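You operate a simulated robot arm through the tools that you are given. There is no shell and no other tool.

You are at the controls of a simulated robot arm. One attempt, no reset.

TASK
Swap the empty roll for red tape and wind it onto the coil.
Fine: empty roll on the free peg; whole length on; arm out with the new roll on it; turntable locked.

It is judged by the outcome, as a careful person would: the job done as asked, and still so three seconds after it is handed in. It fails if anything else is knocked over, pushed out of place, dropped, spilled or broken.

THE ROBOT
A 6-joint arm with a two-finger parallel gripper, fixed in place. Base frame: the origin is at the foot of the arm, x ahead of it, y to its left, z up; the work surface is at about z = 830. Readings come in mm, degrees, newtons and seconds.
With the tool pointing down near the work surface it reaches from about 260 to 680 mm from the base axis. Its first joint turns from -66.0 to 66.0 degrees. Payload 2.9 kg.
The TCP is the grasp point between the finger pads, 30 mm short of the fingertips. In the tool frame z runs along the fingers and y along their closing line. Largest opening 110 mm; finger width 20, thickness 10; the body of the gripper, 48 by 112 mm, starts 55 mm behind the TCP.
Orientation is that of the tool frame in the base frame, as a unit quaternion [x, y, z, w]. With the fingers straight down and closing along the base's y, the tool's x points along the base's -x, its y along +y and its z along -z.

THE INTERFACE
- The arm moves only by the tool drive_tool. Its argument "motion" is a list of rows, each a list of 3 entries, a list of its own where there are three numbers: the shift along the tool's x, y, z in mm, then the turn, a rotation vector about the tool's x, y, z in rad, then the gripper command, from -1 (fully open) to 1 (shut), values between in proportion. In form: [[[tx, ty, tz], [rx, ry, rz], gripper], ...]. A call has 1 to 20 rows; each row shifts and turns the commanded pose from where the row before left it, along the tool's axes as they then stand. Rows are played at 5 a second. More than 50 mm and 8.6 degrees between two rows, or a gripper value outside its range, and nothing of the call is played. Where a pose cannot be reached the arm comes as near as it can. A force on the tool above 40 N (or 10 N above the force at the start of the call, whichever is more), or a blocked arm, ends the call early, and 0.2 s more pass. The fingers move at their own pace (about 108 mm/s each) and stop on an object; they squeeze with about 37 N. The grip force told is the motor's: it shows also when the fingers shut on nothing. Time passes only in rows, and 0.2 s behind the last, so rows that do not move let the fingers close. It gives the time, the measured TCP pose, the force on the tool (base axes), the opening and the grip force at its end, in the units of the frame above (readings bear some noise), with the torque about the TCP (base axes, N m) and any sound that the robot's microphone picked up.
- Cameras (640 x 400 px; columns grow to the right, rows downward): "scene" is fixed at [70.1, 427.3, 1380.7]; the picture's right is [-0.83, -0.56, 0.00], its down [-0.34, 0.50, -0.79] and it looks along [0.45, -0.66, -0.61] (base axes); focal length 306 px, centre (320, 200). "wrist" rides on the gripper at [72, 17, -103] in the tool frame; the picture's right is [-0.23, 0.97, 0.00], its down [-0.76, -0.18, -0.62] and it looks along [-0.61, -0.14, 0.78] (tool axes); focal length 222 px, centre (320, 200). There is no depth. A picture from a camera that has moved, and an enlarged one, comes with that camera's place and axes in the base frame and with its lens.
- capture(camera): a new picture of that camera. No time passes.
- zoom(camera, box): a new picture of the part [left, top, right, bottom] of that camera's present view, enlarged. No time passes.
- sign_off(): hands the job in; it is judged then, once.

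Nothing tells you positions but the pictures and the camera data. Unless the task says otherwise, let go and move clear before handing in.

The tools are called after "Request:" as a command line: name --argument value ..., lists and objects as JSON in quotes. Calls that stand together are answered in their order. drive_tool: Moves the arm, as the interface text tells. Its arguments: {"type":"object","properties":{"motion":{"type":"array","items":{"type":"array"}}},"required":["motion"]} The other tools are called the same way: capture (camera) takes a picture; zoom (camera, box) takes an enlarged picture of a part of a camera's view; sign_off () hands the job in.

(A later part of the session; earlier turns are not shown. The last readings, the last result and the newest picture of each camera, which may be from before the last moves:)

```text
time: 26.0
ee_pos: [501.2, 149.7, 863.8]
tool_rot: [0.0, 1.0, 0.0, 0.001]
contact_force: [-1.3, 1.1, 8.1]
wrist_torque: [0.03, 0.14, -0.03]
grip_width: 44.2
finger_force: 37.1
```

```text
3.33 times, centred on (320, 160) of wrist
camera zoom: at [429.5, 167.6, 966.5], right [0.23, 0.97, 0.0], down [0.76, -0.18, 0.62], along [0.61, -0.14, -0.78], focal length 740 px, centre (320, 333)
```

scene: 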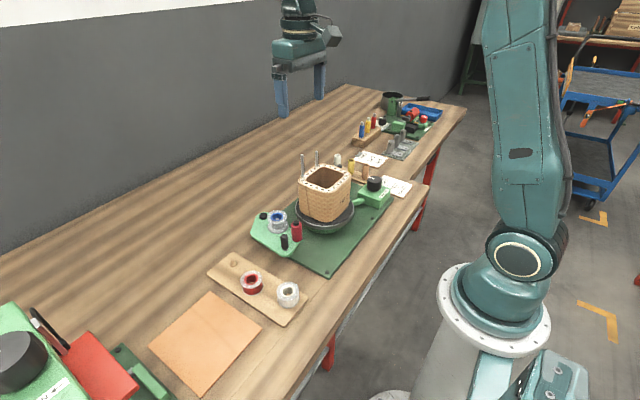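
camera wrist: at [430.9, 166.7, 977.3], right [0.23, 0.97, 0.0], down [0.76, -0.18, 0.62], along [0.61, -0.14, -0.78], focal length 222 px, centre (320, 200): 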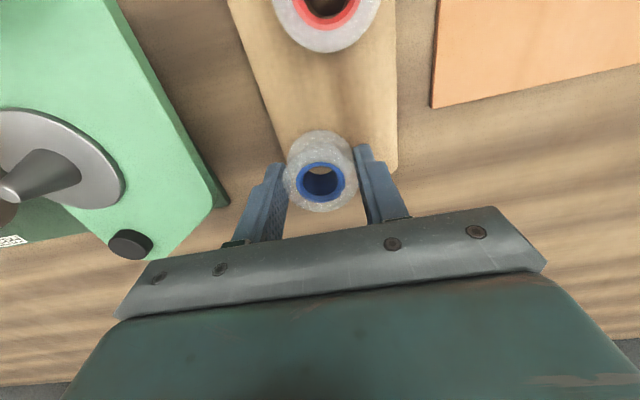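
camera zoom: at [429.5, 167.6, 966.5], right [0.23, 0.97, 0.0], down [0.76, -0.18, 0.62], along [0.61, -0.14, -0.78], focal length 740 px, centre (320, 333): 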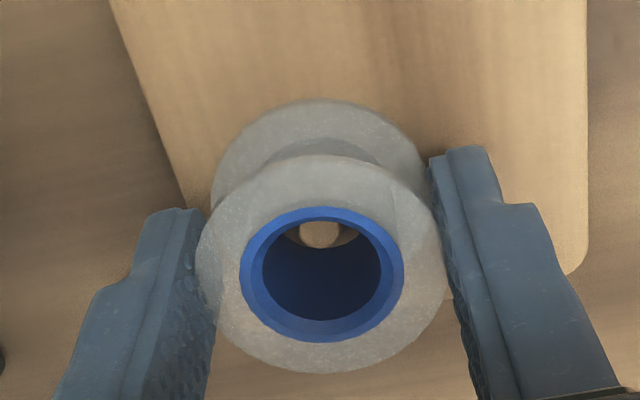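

The roll has touched down on the peg (8 N up). I'm releasing it and checking how it sits.

Request:
drive_tool --motion '[[[0, 0, 0], [0, 0, 0], 0.1], [[0, 0, 0], [0, 0, 0], 0.0], [[0, 0, 0], [0, 0, 0], -0.2], [[0, 0, 0], [0, 0, 0], -0.2]]'

Request:
zoom --camera "scene" --box '[205, 220, 265, 280]'

Request:
zoom --camera "wrist" --box '[240, 100, 400, 220]'

```text
time: 27.0
ee_pos: [502.3, 150.8, 863.0]
tool_rot: [0.0, 1.0, 0.001, 0.0]
contact_force: [-0.1, 0.3, 0.0]
wrist_torque: [-0.02, -0.01, 0.02]
grip_width: 66.2
finger_force: 0.1
```

```text
6.67 times, centred on (235, 250) of scene
camera zoom: at [70.1, 427.3, 1380.7], right [-0.83, -0.56, 0.0], down [-0.34, 0.5, -0.79], along [0.45, -0.66, -0.61], focal length 2043 px, centre (887, -133)
```

zoom: 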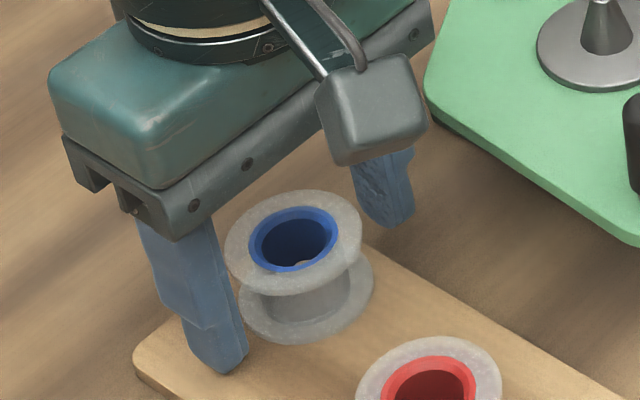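

```text
3.33 times, centred on (320, 160) of wrist
camera zoom: at [429.5, 167.4, 965.9], right [0.23, 0.97, 0.0], down [0.76, -0.18, 0.62], along [0.61, -0.14, -0.78], focal length 740 px, centre (320, 333)
```

zoom: 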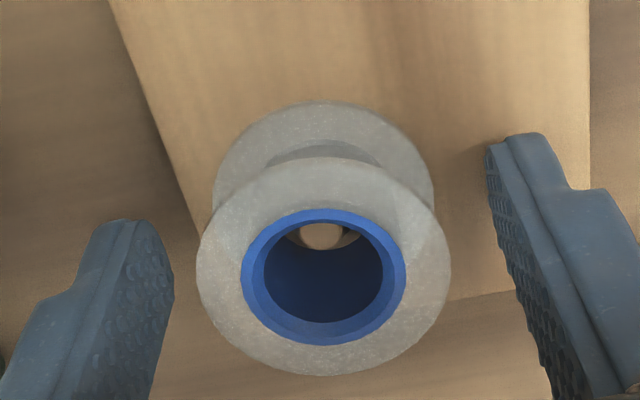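

The empty roll is standing on the free peg. I'm raising clear and moving above the red roll.

Request:
drive_tool --motion '[[[0, 0, -20], [0, 0, 0], -0.27], [[0, 0, -35], [0, 0, 0], -0.27], [[0, 0, -35], [0, 0, 0], -0.27], [[0, 0, -35], [0, 0, 0], -0.27], [[28, 7, 0], [0, 0, 0], -0.27], [[28, 7, 0], [0, 0, 0], -0.27], [[27, 6, 0], [0, 0, 0], -0.27], [[0, 0, 0], [0, 0, 0], -0.27]]'

Request:
capture --camera "wrist"

Request:
zoom --camera "wrist" --box '[240, 50, 400, 150]'

Request:
zoom --camera "scene" --box '[200, 220, 320, 320]'

```text
time: 28.8
ee_pos: [417.0, 169.7, 989.3]
tool_rot: [0.0, 1.0, 0.0, -0.001]
contact_force: [0.4, -0.2, 0.2]
wrist_torque: [-0.03, 0.01, -0.02]
grip_width: 69.6
finger_force: 0.0
```

```text
taken
camera wrist: at [345.3, 187.2, 1092.4], right [0.23, 0.97, 0.0], down [0.76, -0.18, 0.62], along [0.61, -0.14, -0.78], focal length 222 px, centre (320, 200)
```

wrist: 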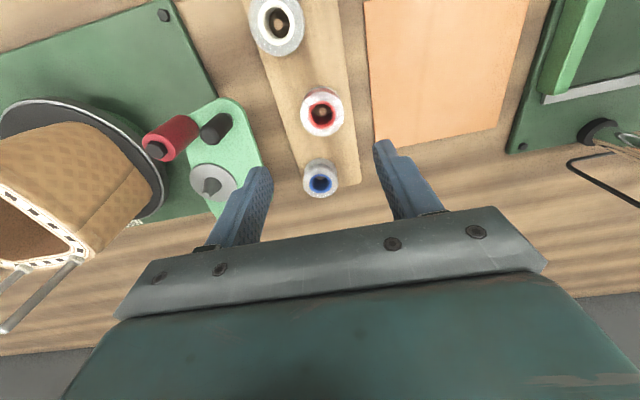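

```text
4.00 times, centred on (320, 100) of wrist
camera zoom: at [345.3, 187.2, 1092.4], right [0.23, 0.97, 0.0], down [0.76, -0.18, 0.62], along [0.61, -0.14, -0.78], focal length 888 px, centre (320, 600)
```

zoom: 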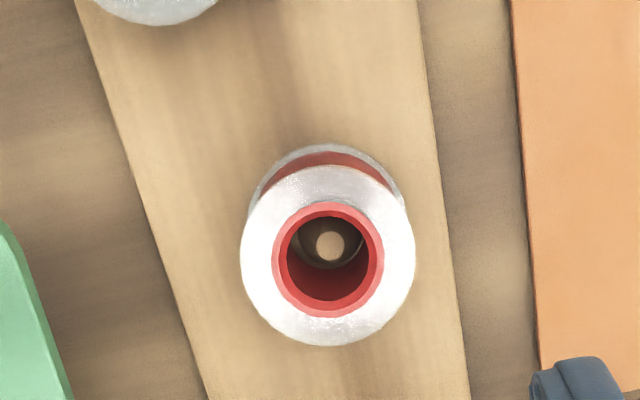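

```text
4.00 times, centred on (260, 270) of scene
camera zoom: at [70.1, 427.3, 1380.7], right [-0.83, -0.56, 0.0], down [-0.34, 0.5, -0.79], along [0.45, -0.66, -0.61], focal length 1226 px, centre (560, -80)
```

zoom: 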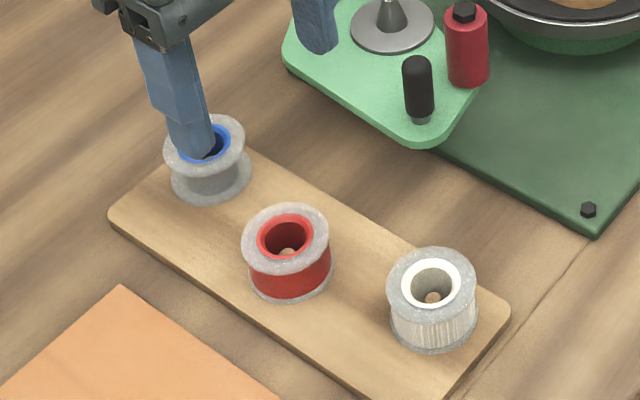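

The empty roll sits well on its peg. I'm centring over the red roll (about 2 mm left in y) and lowering partway.

Request:
drive_tool --motion '[[[0, 2, 0], [0, 0, 0], -0.27], [[0, 0, 35], [0, 0, 0], -0.27], [[0, 0, 35], [0, 0, 0], -0.27], [[0, 0, 25], [0, 0, 0], -0.27], [[0, 0, 0], [0, 0, 0], -0.27]]'

Request:
zoom --camera "wrist" --box '[240, 80, 400, 200]'

Request:
zoom --camera "scene" --box '[200, 200, 320, 320]'

```text
time: 30.0
ee_pos: [417.7, 170.3, 894.1]
tool_rot: [0.0, 1.0, 0.0, 0.001]
contact_force: [0.2, -0.3, 0.1]
wrist_torque: [0.01, 0.01, -0.03]
grip_width: 70.0
finger_force: 0.1
```

```text
3.33 times, centred on (320, 140) of wrist
camera zoom: at [345.9, 188.2, 995.6], right [0.23, 0.97, 0.0], down [0.76, -0.18, 0.62], along [0.61, -0.14, -0.78], focal length 740 px, centre (320, 400)
```

zoom: 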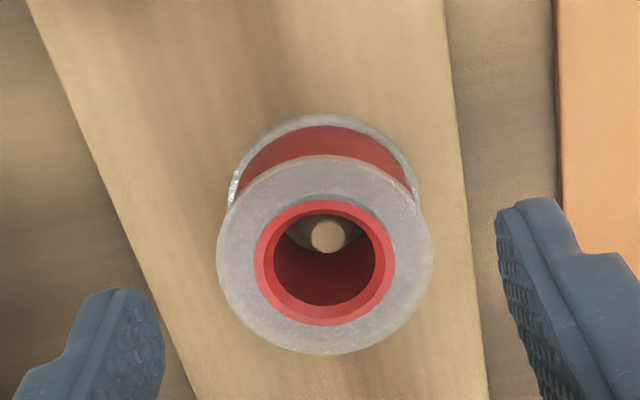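

```text
3.33 times, centred on (260, 260) of scene
camera zoom: at [70.1, 427.3, 1380.7], right [-0.83, -0.56, 0.0], down [-0.34, 0.5, -0.79], along [0.45, -0.66, -0.61], focal length 1022 px, centre (520, 0)
```

zoom: 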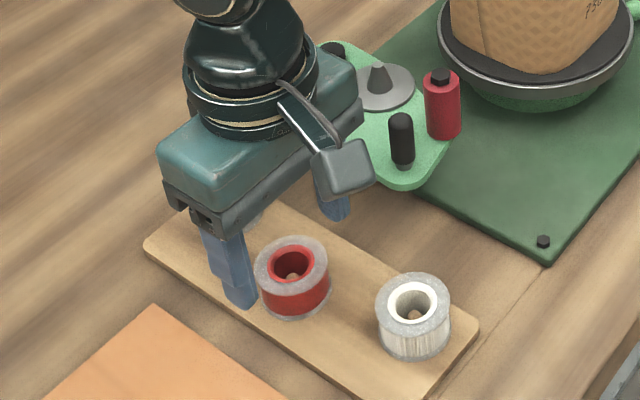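

Request:
drive_tool --motion '[[[1, 1, 10], [0, 0, 0], -0.27], [[0, 0, 10], [0, 0, 0], -0.27], [[0, 0, 8.5], [0, 0, 0], -0.27], [[0, 0, 0], [0, 0, 0], -0.27]]'

Request:
zoom --camera "wrist" --box '[240, 80, 400, 200]'

Request:
zoom --camera "scene" --box '[210, 220, 310, 320]'

```text
time: 31.0
ee_pos: [418.4, 172.0, 865.2]
tool_rot: [0.001, 1.0, 0.0, 0.0]
contact_force: [0.3, 0.5, 1.0]
wrist_torque: [0.07, 0.0, 0.03]
grip_width: 70.1
finger_force: 0.1
```

```text
3.33 times, centred on (320, 140) of wrist
camera zoom: at [344.9, 190.3, 968.0], right [0.23, 0.97, 0.0], down [0.76, -0.18, 0.62], along [0.61, -0.14, -0.78], focal length 740 px, centre (320, 400)
```

zoom: 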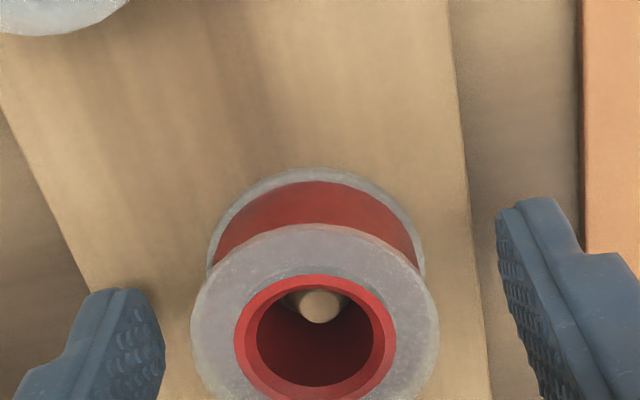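

```text
4.00 times, centred on (260, 270) of scene
camera zoom: at [70.1, 427.3, 1380.7], right [-0.83, -0.56, 0.0], down [-0.34, 0.5, -0.79], along [0.45, -0.66, -0.61], focal length 1226 px, centre (560, -80)
```

zoom: 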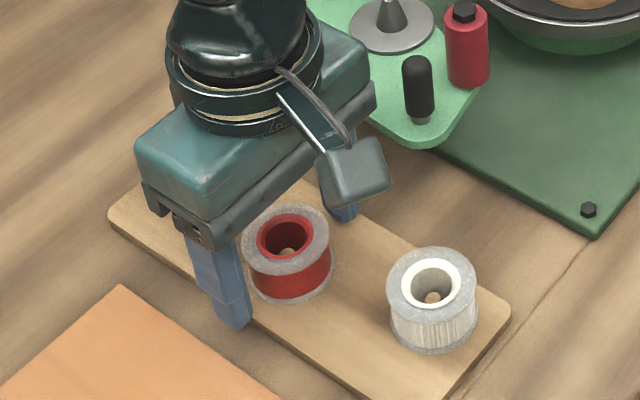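

Request:
drive_tool --motion '[[[0.5, -0.8, 0], [0, 0, 0], -0.1], [[0, 0, 0], [0, 0, 0], 0.5], [[0, 0, 0], [0, 0, 0], 0.5], [[0, 0, 0], [0, 0, 0], 0.5]]'

Request:
zoom --camera "wrist" --box '[240, 80, 400, 200]'

```text
time: 32.0
ee_pos: [416.7, 171.5, 865.1]
tool_rot: [0.0, 1.0, 0.001, 0.0]
contact_force: [0.2, 0.0, -0.4]
wrist_torque: [0.03, -0.01, 0.02]
grip_width: 44.2
finger_force: 37.5
```

```text
3.33 times, centred on (320, 140) of wrist
camera zoom: at [345.0, 189.6, 968.3], right [0.23, 0.97, 0.0], down [0.76, -0.18, 0.62], along [0.61, -0.14, -0.78], focal length 740 px, centre (320, 400)
```

zoom: 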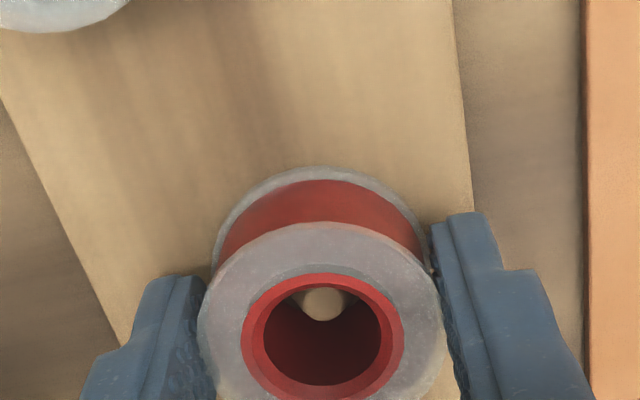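

The red roll is held. I'm lifting it straight up off its peg.

Request:
drive_tool --motion '[[[0, 0, -6], [0, 0, 0], 0.5], [[0, 0, -10], [0, 0, 0], 0.5], [[0, 0, -20], [0, 0, 0], 0.5], [[0, 0, -33], [0, 0, 0], 0.5], [[0, 0, -33], [0, 0, 0], 0.5], [[0, 0, -33], [0, 0, 0], 0.5], [[0, 0, 0], [0, 0, 0], 0.5]]'

Request:
drive_tool --motion '[[[-9, -32, 0], [0, 0, 0], 0.5], [[-9, -32, 0], [0, 0, 0], 0.5], [[-9, -32, 0], [0, 0, 0], 0.5], [[-8, -32, 0], [0, 0, 0], 0.5], [[0, 0, 0], [0, 0, 0], 0.5], [[0, 0, 0], [0, 0, 0], 0.5]]'

Request:
zoom --camera "wrist" --box '[240, 60, 400, 200]'

Request:
zoom --camera "scene" --box '[200, 140, 340, 310]'

```text
time: 33.6
ee_pos: [418.4, 170.7, 1001.1]
tool_rot: [0.0, 1.0, 0.0, 0.0]
contact_force: [0.1, -0.4, -0.7]
wrist_torque: [0.01, -0.03, 0.01]
grip_width: 44.4
finger_force: 37.3
```

```text
time: 35.0
ee_pos: [460.0, 42.7, 1000.7]
tool_rot: [0.001, 1.0, 0.001, 0.0]
contact_force: [0.0, -0.3, 0.9]
wrist_torque: [-0.01, 0.02, 0.04]
grip_width: 44.2
finger_force: 37.0
```

```text
2.86 times, centred on (320, 130) of wrist
camera zoom: at [387.0, 59.9, 1103.5], right [0.23, 0.97, 0.0], down [0.76, -0.18, 0.62], along [0.61, -0.14, -0.78], focal length 635 px, centre (320, 400)
```

zoom: 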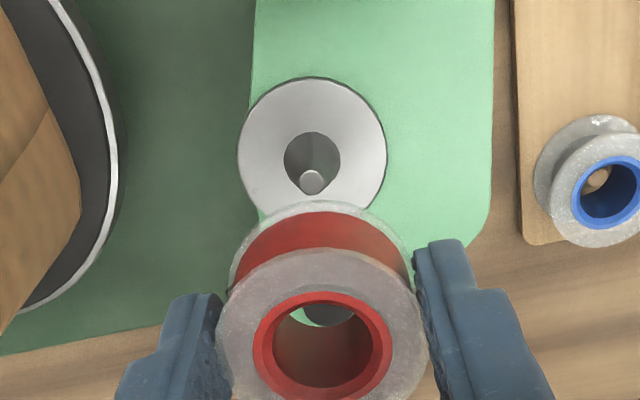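

```text
2.35 times, centred on (270, 225) of scene
camera zoom: at [70.2, 427.2, 1380.7], right [-0.83, -0.56, 0.0], down [-0.34, 0.5, -0.79], along [0.45, -0.66, -0.61], focal length 721 px, centre (438, 141)
```

zoom: 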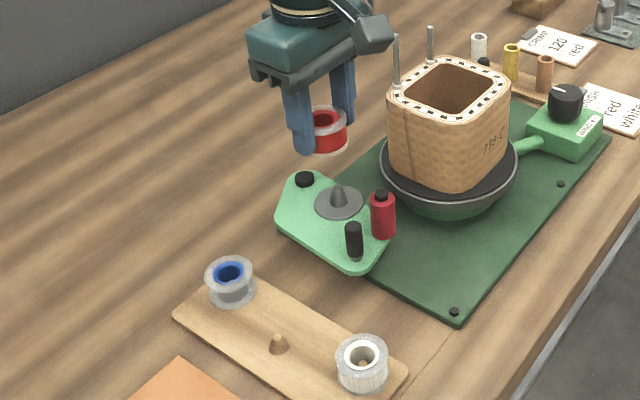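

Request:
drive_tool --motion '[[[0, 0, 0], [0, 0, 0], 0.5], [[0, 0, 0], [0, 0, 0], 0.5]]'

Request:
zoom --camera "wrist" --box '[240, 60, 400, 200]'

```text
time: 35.6
ee_pos: [459.5, 43.5, 1000.8]
tool_rot: [0.001, 1.0, 0.001, 0.0]
contact_force: [-0.1, 0.0, -0.3]
wrist_torque: [0.0, 0.0, 0.0]
grip_width: 44.2
finger_force: 36.9
```

```text
2.86 times, centred on (320, 130) of wrist
camera zoom: at [386.9, 60.1, 1103.4], right [0.23, 0.97, 0.0], down [0.76, -0.18, 0.62], along [0.61, -0.14, -0.78], focal length 635 px, centre (320, 400)
```

zoom: 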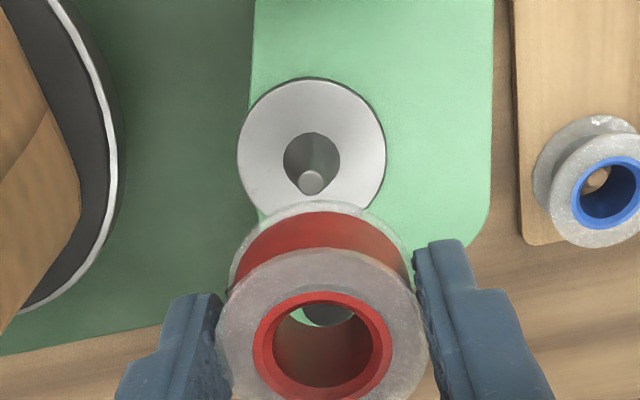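

The tool ended about 7 mm too far in x relative to the spindle, so I'm correcting by what I see in the picture before descending.

Request:
drive_tool --motion '[[[6.8, -0.6, 0], [0, 0, 0], 0.5], [[0, 0, 0], [0, 0, 0], 0.5], [[0, 0, 0], [0, 0, 0], 0.5]]'

Request:
zoom --camera "wrist" --box '[240, 60, 400, 200]'

```text
time: 36.4
ee_pos: [449.2, 42.7, 1000.6]
tool_rot: [0.0, 1.0, 0.001, 0.001]
contact_force: [0.2, 0.4, -1.3]
wrist_torque: [0.04, 0.02, 0.01]
grip_width: 44.2
finger_force: 36.6
```

```text
2.86 times, centred on (320, 130) of wrist
camera zoom: at [378.0, 60.5, 1103.2], right [0.23, 0.97, 0.0], down [0.76, -0.18, 0.62], along [0.61, -0.14, -0.78], focal length 635 px, centre (320, 400)
```

zoom: 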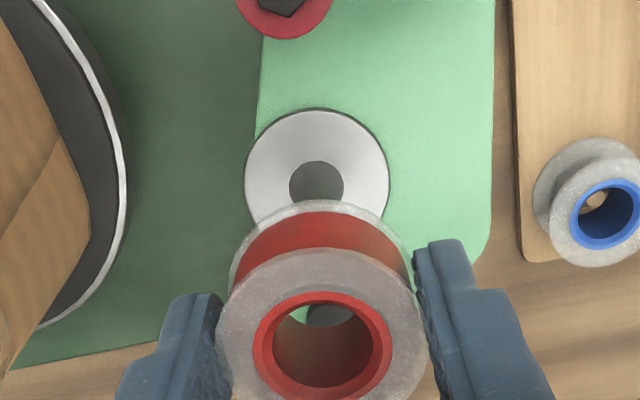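

Request:
drive_tool --motion '[[[-2, -1.2, 0], [0, 0, 0], 0.5], [[0, 0, 15], [0, 0, 0], 0.5], [[0, 0, 15], [0, 0, 0], 0.5], [[0, 0, 15], [0, 0, 0], 0.5], [[0, 0, 0], [0, 0, 0], 0.5]]'

Request:
zoom --camera "wrist" --box '[240, 60, 400, 200]'

Request:
zoom --camera "scene" --box '[240, 160, 320, 240]'

```text
time: 37.6
ee_pos: [447.8, 42.5, 953.2]
tool_rot: [-0.001, 1.0, 0.0, 0.0]
contact_force: [0.0, -0.3, -0.2]
wrist_torque: [-0.01, 0.0, -0.02]
grip_width: 44.2
finger_force: 37.3
```

```text
2.86 times, centred on (320, 130) of wrist
camera zoom: at [375.5, 60.3, 1057.1], right [0.23, 0.97, 0.0], down [0.76, -0.18, 0.62], along [0.61, -0.14, -0.78], focal length 635 px, centre (320, 400)
```

zoom: 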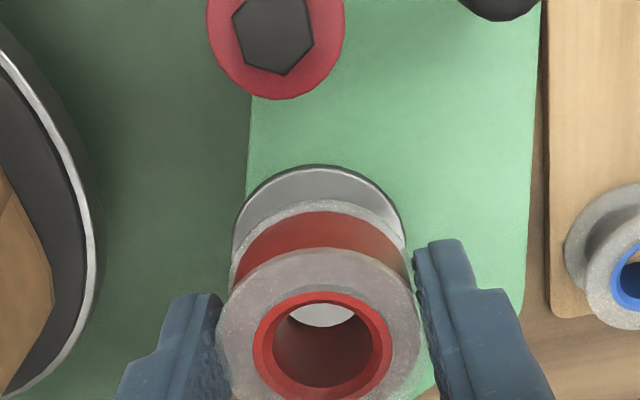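

```text
5.00 times, centred on (280, 200) of scene
camera zoom: at [70.1, 427.3, 1380.7], right [-0.83, -0.56, 0.0], down [-0.34, 0.5, -0.79], along [0.45, -0.66, -0.61], focal length 1532 px, centre (520, 200)
```

zoom: 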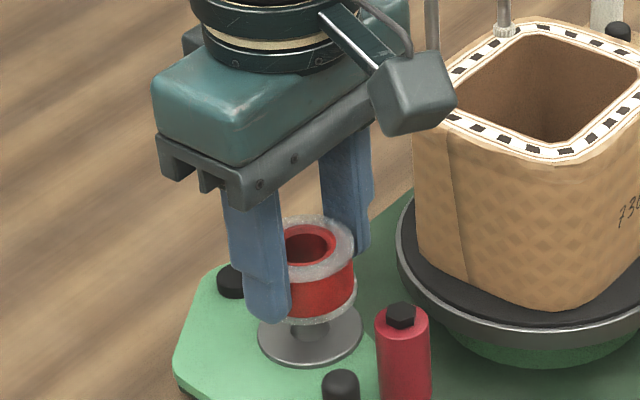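

Request:
drive_tool --motion '[[[-4, -0.6, 0], [0, 0, 0], 0.5], [[0, 0, 0], [0, 0, 0], 0.5]]'

Request:
zoom --camera "wrist" --box '[240, 60, 400, 200]'

```text
time: 38.2
ee_pos: [451.1, 41.8, 954.5]
tool_rot: [0.0, 1.0, 0.0, 0.0]
contact_force: [-0.2, -0.4, 0.5]
wrist_torque: [0.02, -0.02, 0.01]
grip_width: 44.4
finger_force: 37.2
```

```text
2.86 times, centred on (320, 130) of wrist
camera zoom: at [379.4, 59.8, 1057.9], right [0.23, 0.97, 0.0], down [0.76, -0.18, 0.62], along [0.61, -0.14, -0.78], focal length 635 px, centre (320, 400)
```

zoom: 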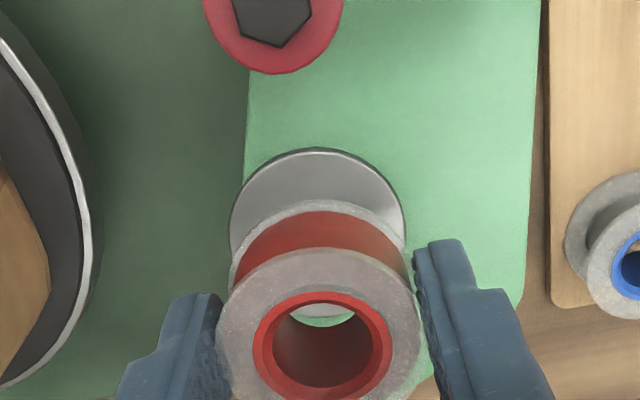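

Request:
drive_tool --motion '[[[0, 0, 5], [0, 0, 0], 0.5], [[0, 0, 4], [0, 0, 0], 0.5], [[0, 0, 0], [0, 0, 0], 0.5]]'

Request:
zoom --camera "wrist" --box '[240, 60, 400, 200]'

Request:
zoom --camera "scene" --box '[260, 180, 310, 240]'

```text
time: 39.0
ee_pos: [451.8, 41.0, 944.9]
tool_rot: [0.001, 1.0, 0.001, -0.001]
contact_force: [0.7, 0.9, -0.5]
wrist_torque: [0.03, 0.01, -0.01]
grip_width: 44.1
finger_force: 37.2
```

```text
2.86 times, centred on (320, 130) of wrist
camera zoom: at [379.3, 59.1, 1048.5], right [0.23, 0.97, 0.0], down [0.76, -0.18, 0.62], along [0.61, -0.14, -0.78], focal length 635 px, centre (320, 400)
```

zoom: 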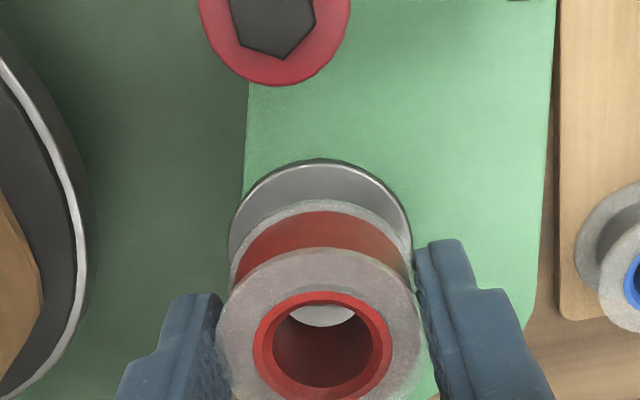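

```text
6.67 times, centred on (285, 210) of scene
camera zoom: at [70.1, 427.3, 1380.7], right [-0.83, -0.56, 0.0], down [-0.34, 0.5, -0.79], along [0.45, -0.66, -0.61], focal length 2043 px, centre (553, 133)
```

zoom: 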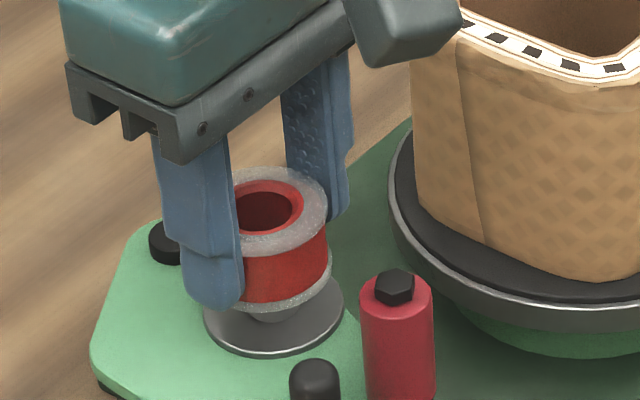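

Request:
drive_tool --motion '[[[0, 0, 4], [0, 0, 0], 0.5], [[0, 0, 4], [0, 0, 0], 0.5], [[0, 0, 0], [0, 0, 0], 0.5]]'

Request:
zoom --camera "wrist" --box '[240, 60, 400, 200]'

Request:
zoom --camera "scene" --box '[260, 180, 310, 240]'

```text
time: 39.8
ee_pos: [451.4, 39.1, 937.7]
tool_rot: [0.0, 1.0, 0.0, 0.0]
contact_force: [0.4, -0.7, 0.1]
wrist_torque: [0.01, 0.01, 0.01]
grip_width: 44.1
finger_force: 37.4
```

```text
2.86 times, centred on (320, 130) of wrist
camera zoom: at [378.8, 58.8, 1040.9], right [0.23, 0.97, 0.0], down [0.76, -0.18, 0.62], along [0.61, -0.14, -0.78], focal length 635 px, centre (320, 400)
```

zoom: 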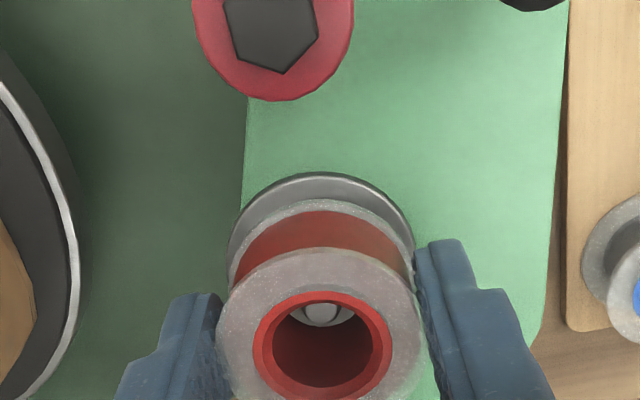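

```text
6.67 times, centred on (285, 210) of scene
camera zoom: at [70.1, 427.3, 1380.7], right [-0.83, -0.56, 0.0], down [-0.34, 0.5, -0.79], along [0.45, -0.66, -0.61], focal length 2043 px, centre (553, 133)
```

zoom: 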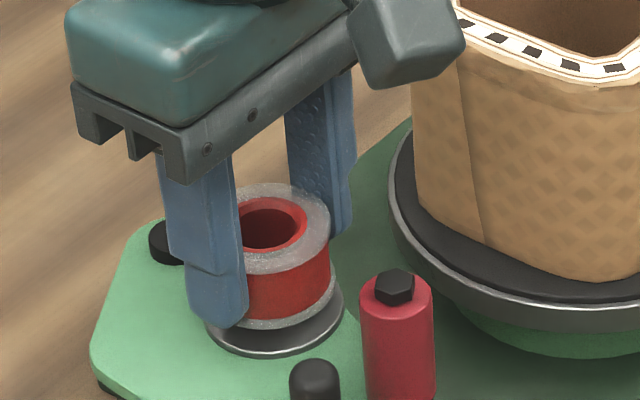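

Request:
drive_tool --motion '[[[0, 0, 3], [0, 0, 0], 0.5], [[0, 0, 2.5], [0, 0, 0], 0.5], [[0, 0, 0], [0, 0, 0], 0.5]]'

Request:
zoom --camera "wrist" --box '[240, 60, 400, 200]'

Request:
zoom --camera "scene" --box '[260, 180, 310, 240]'

```text
time: 40.6
ee_pos: [450.7, 42.3, 932.0]
tool_rot: [0.0, 1.0, 0.0, 0.0]
contact_force: [-0.5, -0.7, -0.4]
wrist_torque: [-0.01, -0.01, 0.0]
grip_width: 44.4
finger_force: 36.9
```

```text
2.86 times, centred on (320, 130) of wrist
camera zoom: at [378.3, 59.2, 1035.3], right [0.23, 0.97, 0.0], down [0.76, -0.18, 0.62], along [0.61, -0.14, -0.78], focal length 635 px, centre (320, 400)
```

zoom: 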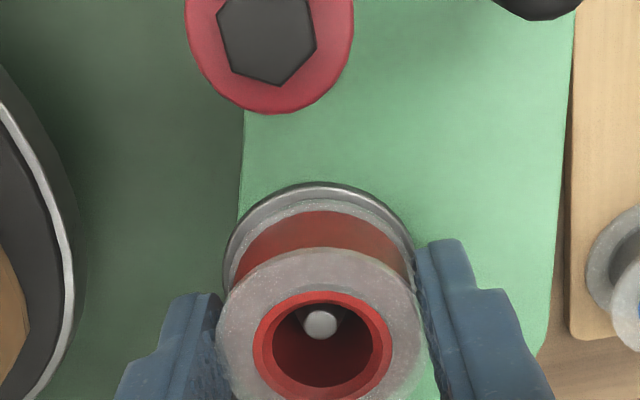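

```text
6.67 times, centred on (285, 210) of scene
camera zoom: at [70.1, 427.3, 1380.7], right [-0.83, -0.56, 0.0], down [-0.34, 0.5, -0.79], along [0.45, -0.66, -0.61], focal length 2043 px, centre (553, 133)
```

zoom: 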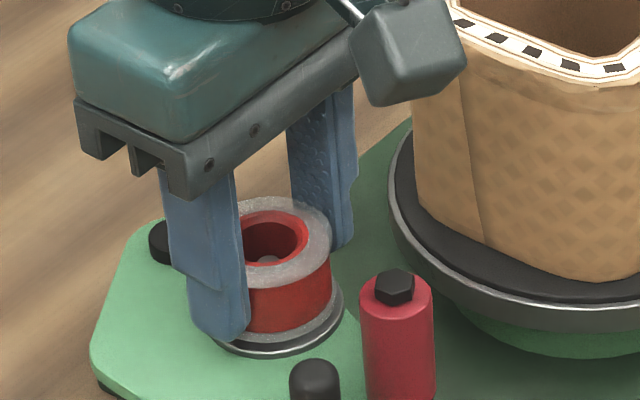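

Request:
drive_tool --motion '[[[0, 0, 1.5], [0, 0, 0], 0.5], [[0, 0, 1.5], [0, 0, 0], 0.5], [[0, 0, 0], [0, 0, 0], 0.5]]'

Request:
zoom --camera "wrist" --box '[240, 60, 400, 200]'

Request:
zoom --camera "scene" --box '[260, 180, 310, 240]'

```text
time: 41.4
ee_pos: [451.7, 40.8, 928.9]
tool_rot: [0.0, 1.0, 0.0, -0.001]
contact_force: [-3.4, 0.0, 10.7]
wrist_torque: [0.01, 0.15, -0.02]
grip_width: 44.5
finger_force: 36.6
```

```text
2.86 times, centred on (320, 130) of wrist
camera zoom: at [379.6, 58.9, 1031.9], right [0.23, 0.97, 0.0], down [0.76, -0.18, 0.62], along [0.61, -0.14, -0.78], focal length 635 px, centre (320, 400)
```

zoom: 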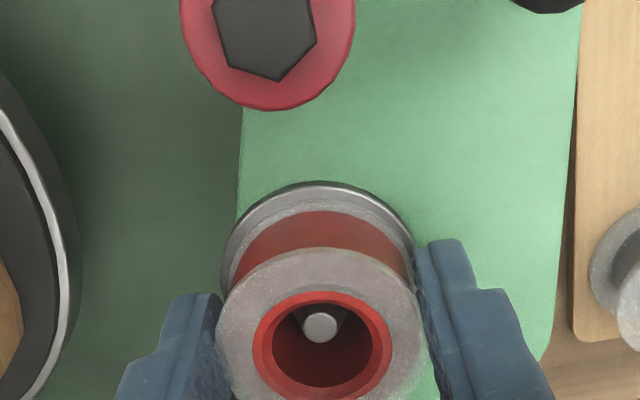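

```text
6.67 times, centred on (285, 210) of scene
camera zoom: at [69.9, 427.2, 1380.7], right [-0.83, -0.56, 0.0], down [-0.34, 0.5, -0.79], along [0.45, -0.66, -0.61], focal length 2043 px, centre (553, 133)
```

zoom: 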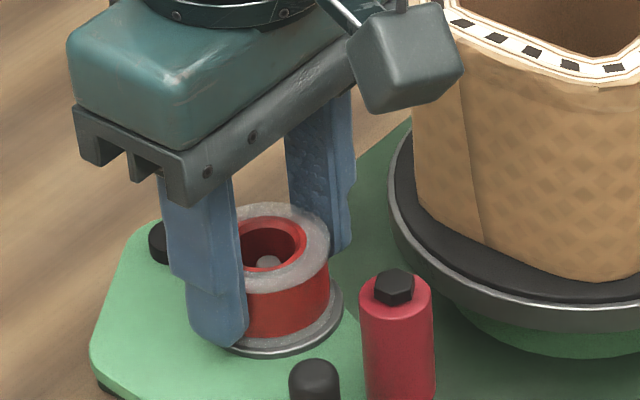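

Contact at the expected height. I'm releasing the red roll on the spindle.

Request:
drive_tool --motion '[[[0, 0, 0], [0, 0, 0], 0.1], [[0, 0, 0], [0, 0, 0], -0.1], [[0, 0, 0], [0, 0, 0], -0.27], [[0, 0, 0], [0, 0, 0], -0.27]]'

Request:
zoom --camera "wrist" --box '[240, 60, 400, 200]'

Request:
zoom --camera "scene" --box '[260, 180, 310, 240]'

```text
time: 42.4
ee_pos: [452.3, 41.7, 927.9]
tool_rot: [0.0, 1.0, 0.0, 0.0]
contact_force: [-0.6, -0.3, -0.5]
wrist_torque: [0.0, 0.03, 0.02]
grip_width: 70.1
finger_force: 0.0
```

```text
2.86 times, centred on (320, 130) of wrist
camera zoom: at [379.6, 58.9, 1031.4], right [0.23, 0.97, 0.0], down [0.76, -0.18, 0.62], along [0.61, -0.14, -0.78], focal length 635 px, centre (320, 400)
```

zoom: 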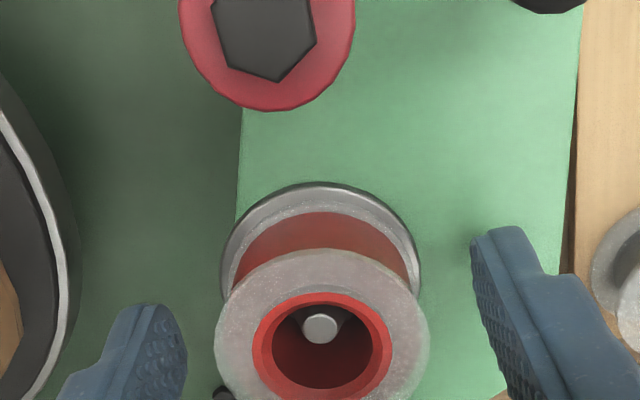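

```text
6.67 times, centred on (285, 210) of scene
camera zoom: at [70.1, 427.3, 1380.7], right [-0.83, -0.56, 0.0], down [-0.34, 0.5, -0.79], along [0.45, -0.66, -0.61], focal length 2043 px, centre (553, 133)
```

zoom: 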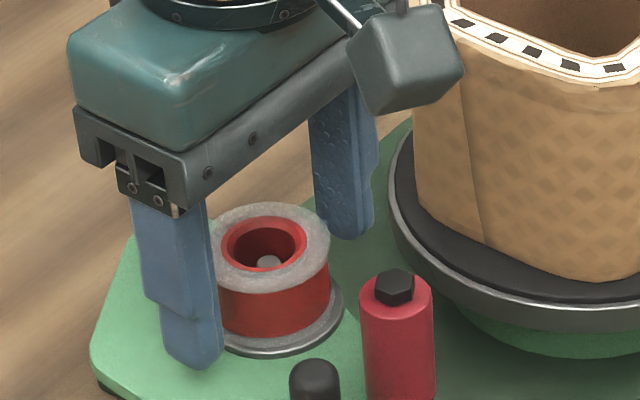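

The red roll is seated on the arm's spindle. Next I'll raise, turn the wrist so the fingers close along x with the camera away from the coil, and move above the arm's handle.

Request:
drive_tool --motion '[[[0, 0, -20], [0, 0, 0], -0.27], [[0, 0, -30], [0, 0, 0], -0.27], [[0, 0, -32], [0, 0, 0], -0.27], [[0, 0, 0], [0, 0, 0.1428], -0.27], [[0, 0, 0], [0, 0, 0.1428], -0.27], [[0, 0, 0], [0, 0, 0.1428], -0.27], [[0, 0, 0], [0, 0, 0.1428], -0.27], [[0, 0, 0], [0, 0, 0.1428], -0.27], [[0, 0, 0], [0, 0, 0.1428], -0.27], [[0, 0, 0], [0, 0, 0.1428], -0.27], [[0, 0, 0], [0, 0, 0.1428], -0.27], [[0, 0, 0], [0, 0, 0.1428], -0.27], [[0, 0, 0], [0, 0, 0.1428], -0.27], [[0, 0, 0], [0, 0, 0.1428], -0.27], [[22, -30, 0], [0, 0, 0], -0.27], [[21, -30, 0], [0, 0, 0], -0.27], [[0, 0, 0], [0, 0, 0], -0.27]]'

Request:
capture --camera "wrist"

Request:
zoom --camera "wrist" --box '[220, 20, 420, 180]'

Request:
zoom --camera "scene" --box '[220, 120, 400, 280]'

```text
time: 46.0
ee_pos: [391.8, 82.6, 1012.3]
tool_rot: [0.707, 0.707, 0.0, 0.0]
contact_force: [0.1, 0.2, 0.3]
wrist_torque: [-0.01, 0.0, -0.01]
grip_width: 69.7
finger_force: 0.1
```

```text
taken
camera wrist: at [408.7, 156.6, 1114.4], right [0.97, -0.23, 0.0], down [-0.18, -0.76, 0.62], along [-0.14, -0.61, -0.78], focal length 222 px, centre (320, 200)
```

wrist: 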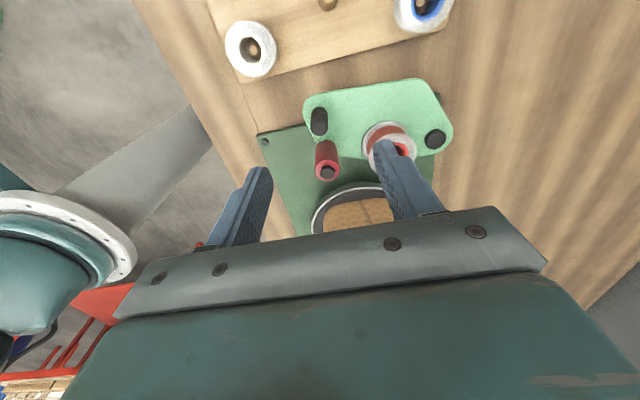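

```text
2.50 times, centred on (320, 100) of wrist
camera zoom: at [408.7, 156.6, 1114.4], right [0.97, -0.23, 0.0], down [-0.18, -0.76, 0.62], along [-0.14, -0.61, -0.78], focal length 555 px, centre (320, 450)
```

zoom: 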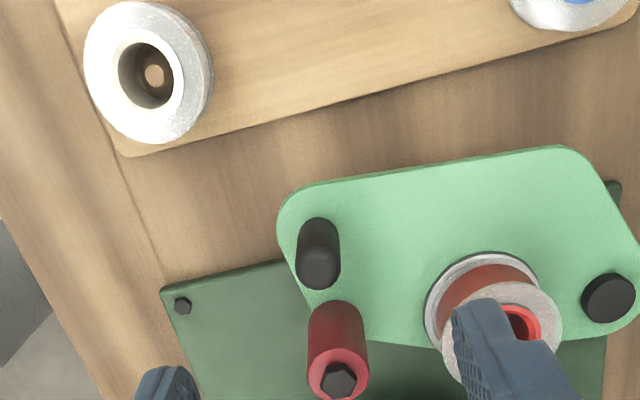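

```text
2.50 times, centred on (310, 200) of scene
camera zoom: at [70.1, 427.3, 1380.7], right [-0.83, -0.56, 0.0], down [-0.34, 0.5, -0.79], along [0.45, -0.66, -0.61], focal length 766 px, centre (345, 200)
```

zoom: 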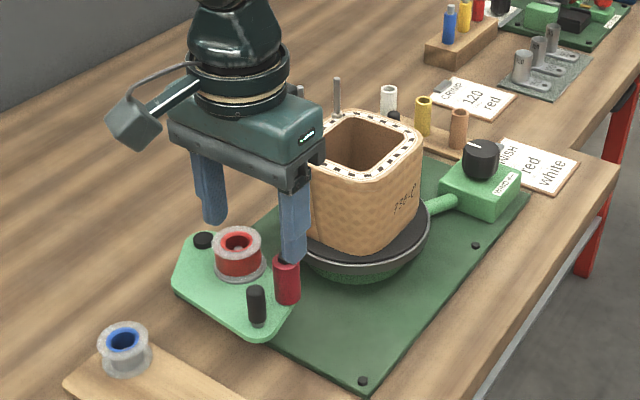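

Request:
drive_tool --motion '[[[4, 1, 0], [0, 0, 0], 0.2], [[0, 0, 25], [0, 0, 0], 0.2], [[0, 0, 25], [0, 0, 0], 0.2], [[0, 0, 0], [0, 0, 0], 0.2]]'

Request:
zoom --camera "wrist" --box '[220, 60, 420, 200]'

Request:
zoom --camera "scene" --box '[240, 170, 330, 260]'

```text
time: 47.0
ee_pos: [394.1, 90.7, 961.4]
tool_rot: [0.707, 0.707, 0.0, 0.0]
contact_force: [-0.8, 0.6, -0.5]
wrist_torque: [0.01, 0.02, -0.02]
grip_width: 43.8
finger_force: 0.1
```

```text
2.86 times, centred on (320, 130) of wrist
camera zoom: at [411.3, 163.3, 1064.2], right [0.97, -0.23, 0.0], down [-0.18, -0.76, 0.62], along [-0.14, -0.61, -0.78], focal length 635 px, centre (320, 400)
```

zoom: 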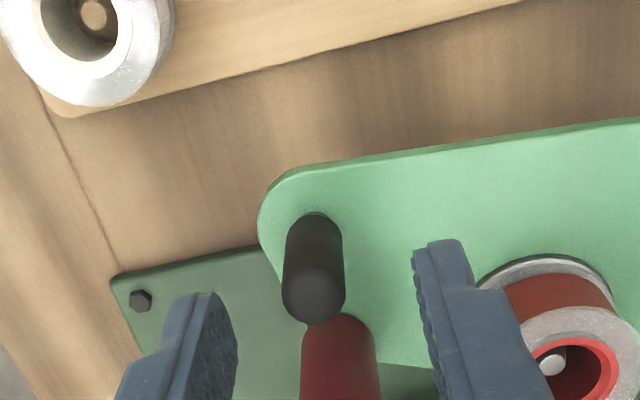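

```text
4.44 times, centred on (285, 215) of scene
camera zoom: at [70.1, 427.3, 1380.7], right [-0.83, -0.56, 0.0], down [-0.34, 0.5, -0.79], along [0.45, -0.66, -0.61], focal length 1362 px, centre (476, 133)
```

zoom: 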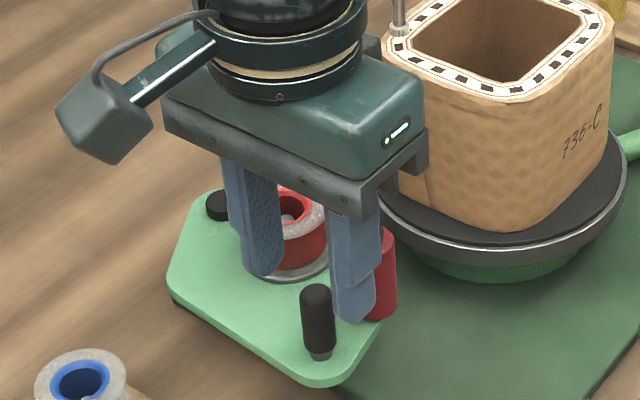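

Request:
drive_tool --motion '[[[0, -1.4, 0], [0, 0, 0], 0.2], [[0, 0, 15], [0, 0, 0], 0.2], [[0, 0, 15], [0, 0, 0], 0.2], [[0, 0, 0], [0, 0, 0], 0.2]]'

Request:
zoom --camera "wrist" --box '[220, 80, 420, 220]'

Request:
zoom --camera "scene" --box '[240, 170, 330, 260]'

```text
time: 48.0
ee_pos: [391.7, 85.8, 933.0]
tool_rot: [0.707, 0.707, -0.001, 0.0]
contact_force: [-0.6, -0.5, 0.4]
wrist_torque: [0.02, -0.01, 0.0]
grip_width: 43.9
finger_force: 0.1
```

```text
2.86 times, centred on (320, 150) of wrist
camera zoom: at [408.2, 160.1, 1035.0], right [0.97, -0.23, 0.0], down [-0.18, -0.76, 0.62], along [-0.14, -0.61, -0.78], focal length 635 px, centre (320, 343)
```

zoom: 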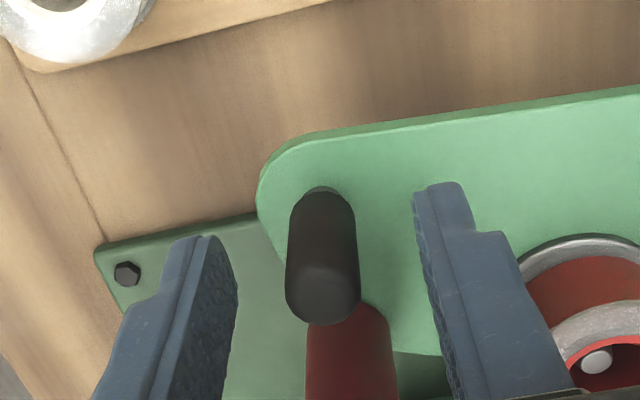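

```text
4.44 times, centred on (285, 215) of scene
camera zoom: at [70.1, 427.3, 1380.7], right [-0.83, -0.56, 0.0], down [-0.34, 0.5, -0.79], along [0.45, -0.66, -0.61], focal length 1362 px, centre (476, 133)
```

zoom: 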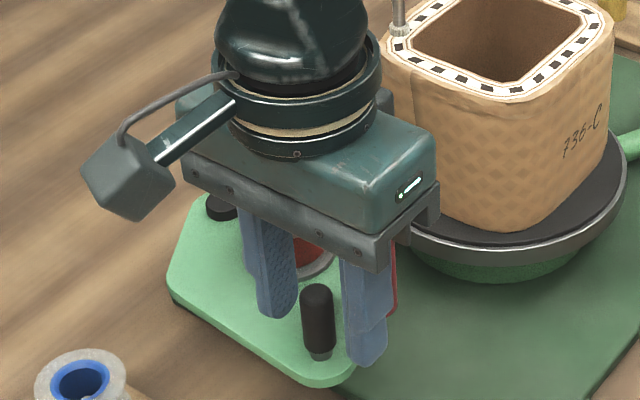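

Request:
drive_tool --motion '[[[2, 0.3, 0], [0, 0, 0], 0.4], [[0, 0, 0], [0, 0, 0], 0.9], [[0, 0, 0], [0, 0, 0], 0.9], [[0, 0, 0], [0, 0, 0], 0.9]]'

Request:
zoom --camera "wrist" --box '[220, 80, 420, 220]'

```text
time: 49.0
ee_pos: [393.2, 89.6, 931.7]
tool_rot: [0.707, 0.707, 0.0, 0.0]
contact_force: [9.1, -2.7, -3.0]
wrist_torque: [-0.15, 0.53, 0.05]
grip_width: 15.6
finger_force: 44.8
```

```text
2.86 times, centred on (320, 150) of wrist
camera zoom: at [409.0, 162.0, 1034.5], right [0.97, -0.23, 0.0], down [-0.18, -0.76, 0.62], along [-0.14, -0.61, -0.78], focal length 635 px, centre (320, 343)
```

zoom: 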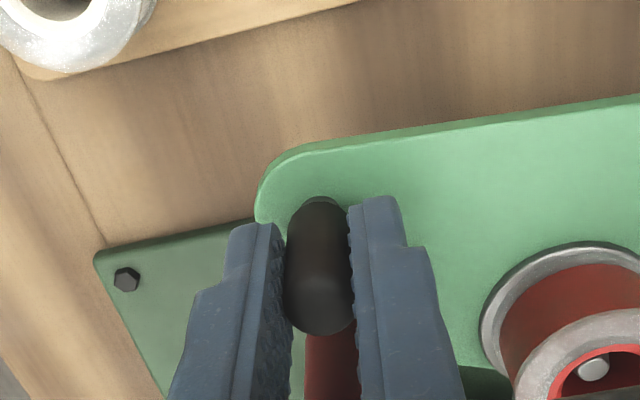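

The handle is gripped. I'm swinging the arm in along its arc in small steps, watching the forces.

Request:
drive_tool --motion '[[[-7.7, -3.5, 0], [0, 0, 0], 0.9], [[-8.0, -3.0, 0], [0, 0, 0], 0.9], [[-8.2, -2.4, 0], [0, 0, 0], 0.9], [[0, 0, 0], [0, 0, 0], 0.9]]'

Request:
capture --camera "wrist"

Request:
zoom --camera "scene" --box '[230, 130, 380, 260]'

```text
time: 50.0
ee_pos: [383.8, 66.1, 931.7]
tool_rot: [0.707, 0.707, 0.001, 0.002]
contact_force: [22.8, -5.4, -2.7]
wrist_torque: [-0.28, 0.21, -0.01]
grip_width: 15.2
finger_force: 44.9
```

```text
taken
camera wrist: at [400.0, 139.2, 1034.6], right [0.97, -0.23, 0.0], down [-0.18, -0.76, 0.62], along [-0.14, -0.61, -0.78], focal length 222 px, centre (320, 200)
```

wrist: 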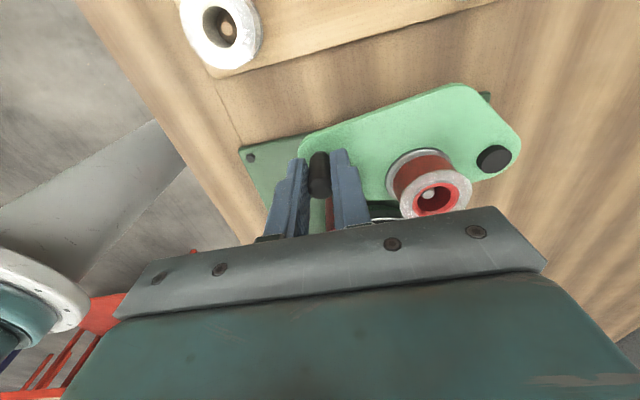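

```text
3.08 times, centred on (305, 195) of scene
camera zoom: at [70.8, 427.1, 1380.7], right [-0.83, -0.56, 0.0], down [-0.34, 0.5, -0.79], along [0.45, -0.66, -0.61], focal length 943 px, centre (366, 215)
```

zoom: 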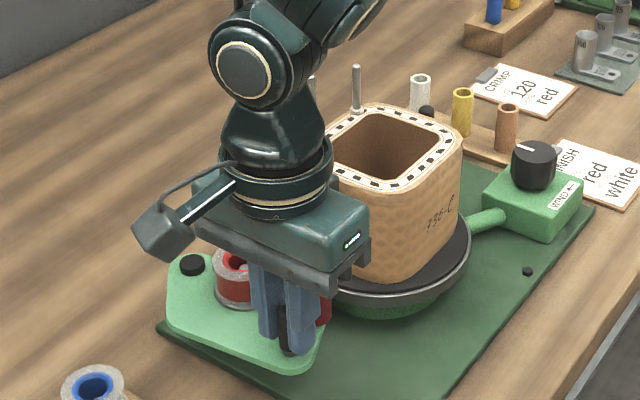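

Request:
drive_tool --motion '[[[0, 2, 0], [0, 0, 0], 0.9], [[0, 0, 0], [0, 0, 0], 0.9]]'

```text
time: 50.6
ee_pos: [384.0, 66.5, 931.3]
tool_rot: [0.707, 0.707, 0.001, 0.0]
contact_force: [6.4, -4.4, 26.7]
wrist_torque: [-0.46, 0.11, -0.35]
grip_width: 15.4
finger_force: 45.0
```

Request:
drive_tool --motion '[[[0, 0, -1.5], [0, 0, 0], 0.9], [[0, 0, 0], [0, 0, 0], 0.9]]'

Request:
zoom --camera "wrist" --box '[240, 100, 440, 240]'

```text
time: 51.2
ee_pos: [384.1, 66.5, 932.1]
tool_rot: [0.707, 0.708, -0.001, 0.0]
contact_force: [12.5, -3.4, -5.7]
wrist_torque: [0.48, -0.46, -0.01]
grip_width: 15.5
finger_force: 45.0
```

```text
2.86 times, centred on (340, 170) of wrist
camera zoom: at [400.8, 140.0, 1034.5], right [0.97, -0.23, 0.0], down [-0.18, -0.76, 0.62], along [-0.14, -0.61, -0.78], focal length 635 px, centre (263, 286)
```

zoom: 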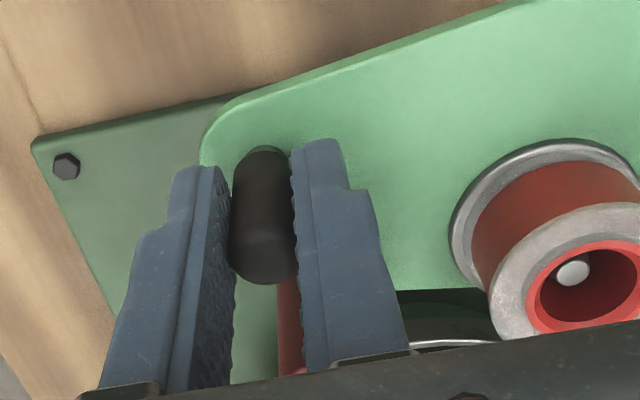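

Request:
drive_tool --motion '[[[-8.3, -0.8, 0], [0, 0, 0], 0.9], [[-8.5, -0.9, 0], [0, 0, 0], 0.9], [[-8.5, -0.4, 0], [0, 0, 0], 0.9], [[0, 0, 0], [0, 0, 0], 0.9]]'

Request:
zoom --camera "scene" --box '[240, 140, 370, 260]'

Request:
zoom --camera "wrist" --box '[240, 80, 480, 240]'

```text
time: 52.2
ee_pos: [380.3, 40.9, 931.8]
tool_rot: [0.706, 0.708, -0.001, -0.001]
contact_force: [-9.5, 0.7, -6.2]
wrist_torque: [0.97, -0.69, 0.23]
grip_width: 15.7
finger_force: 45.4
```

```text
3.33 times, centred on (305, 200) of scene
camera zoom: at [70.0, 427.3, 1380.7], right [-0.83, -0.56, 0.0], down [-0.34, 0.5, -0.79], along [0.45, -0.66, -0.61], focal length 1022 px, centre (370, 200)
```

zoom: 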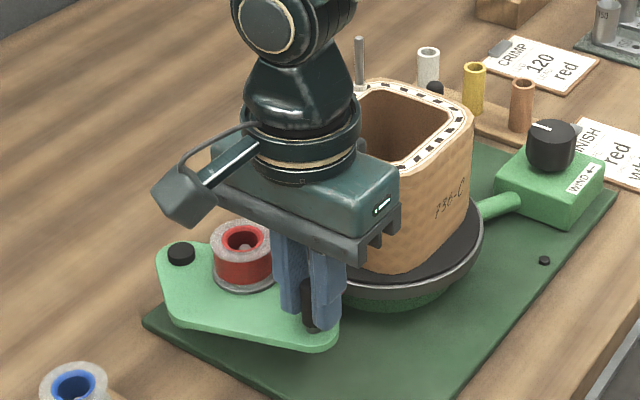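

```text
2.50 times, centred on (360, 160) of wrist
camera zoom: at [397.8, 114.6, 1034.6], right [0.97, -0.23, -0.01], down [-0.17, -0.76, 0.62], along [-0.14, -0.61, -0.78], focal length 555 px, centre (220, 300)
```

zoom: 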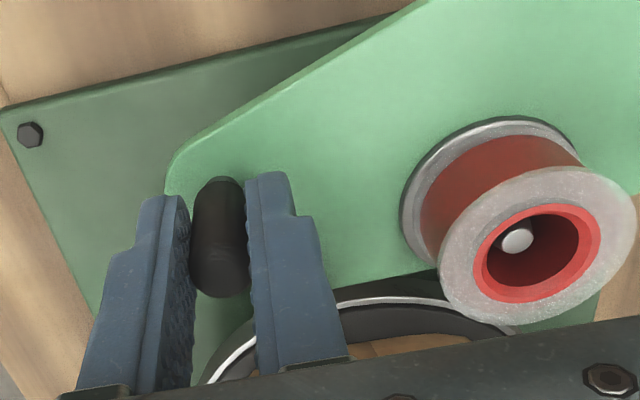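

Request:
drive_tool --motion '[[[-8.5, -1, 0], [0, 0, 0], 0.9], [[-8.5, 0.4, 0], [0, 0, 0], 0.9], [[0, 0, 0], [0, 0, 0], 0.9]]'

Request:
zoom --camera "scene" --box '[240, 140, 370, 260]'

Request:
zoom --camera "wrist" --box '[240, 80, 480, 240]'

```text
time: 53.0
ee_pos: [382.0, 23.1, 932.4]
tool_rot: [0.708, 0.706, -0.003, -0.002]
contact_force: [-16.9, -3.0, -5.6]
wrist_torque: [0.38, -0.56, 0.06]
grip_width: 15.5
finger_force: 45.3
```

```text
3.33 times, centred on (305, 200) of scene
camera zoom: at [69.7, 427.2, 1380.7], right [-0.83, -0.56, 0.0], down [-0.34, 0.5, -0.79], along [0.45, -0.66, -0.61], focal length 1022 px, centre (370, 200)
```

zoom: 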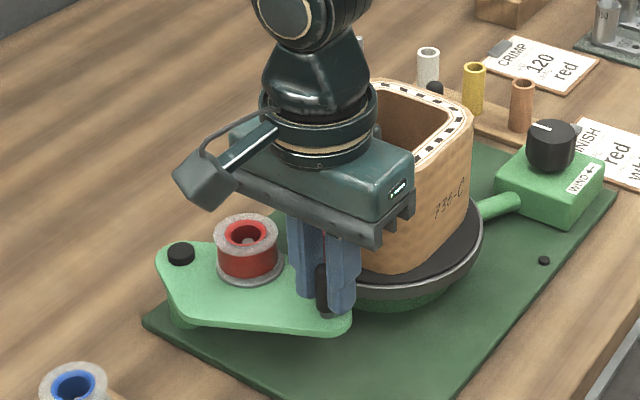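

```text
2.50 times, centred on (360, 160) of wrist
camera zoom: at [398.5, 97.0, 1034.6], right [0.97, -0.23, 0.0], down [-0.18, -0.76, 0.62], along [-0.15, -0.61, -0.78], focal length 555 px, centre (220, 300)
```

zoom: 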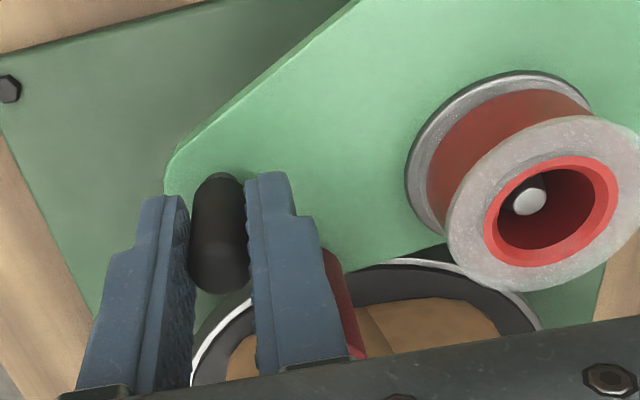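

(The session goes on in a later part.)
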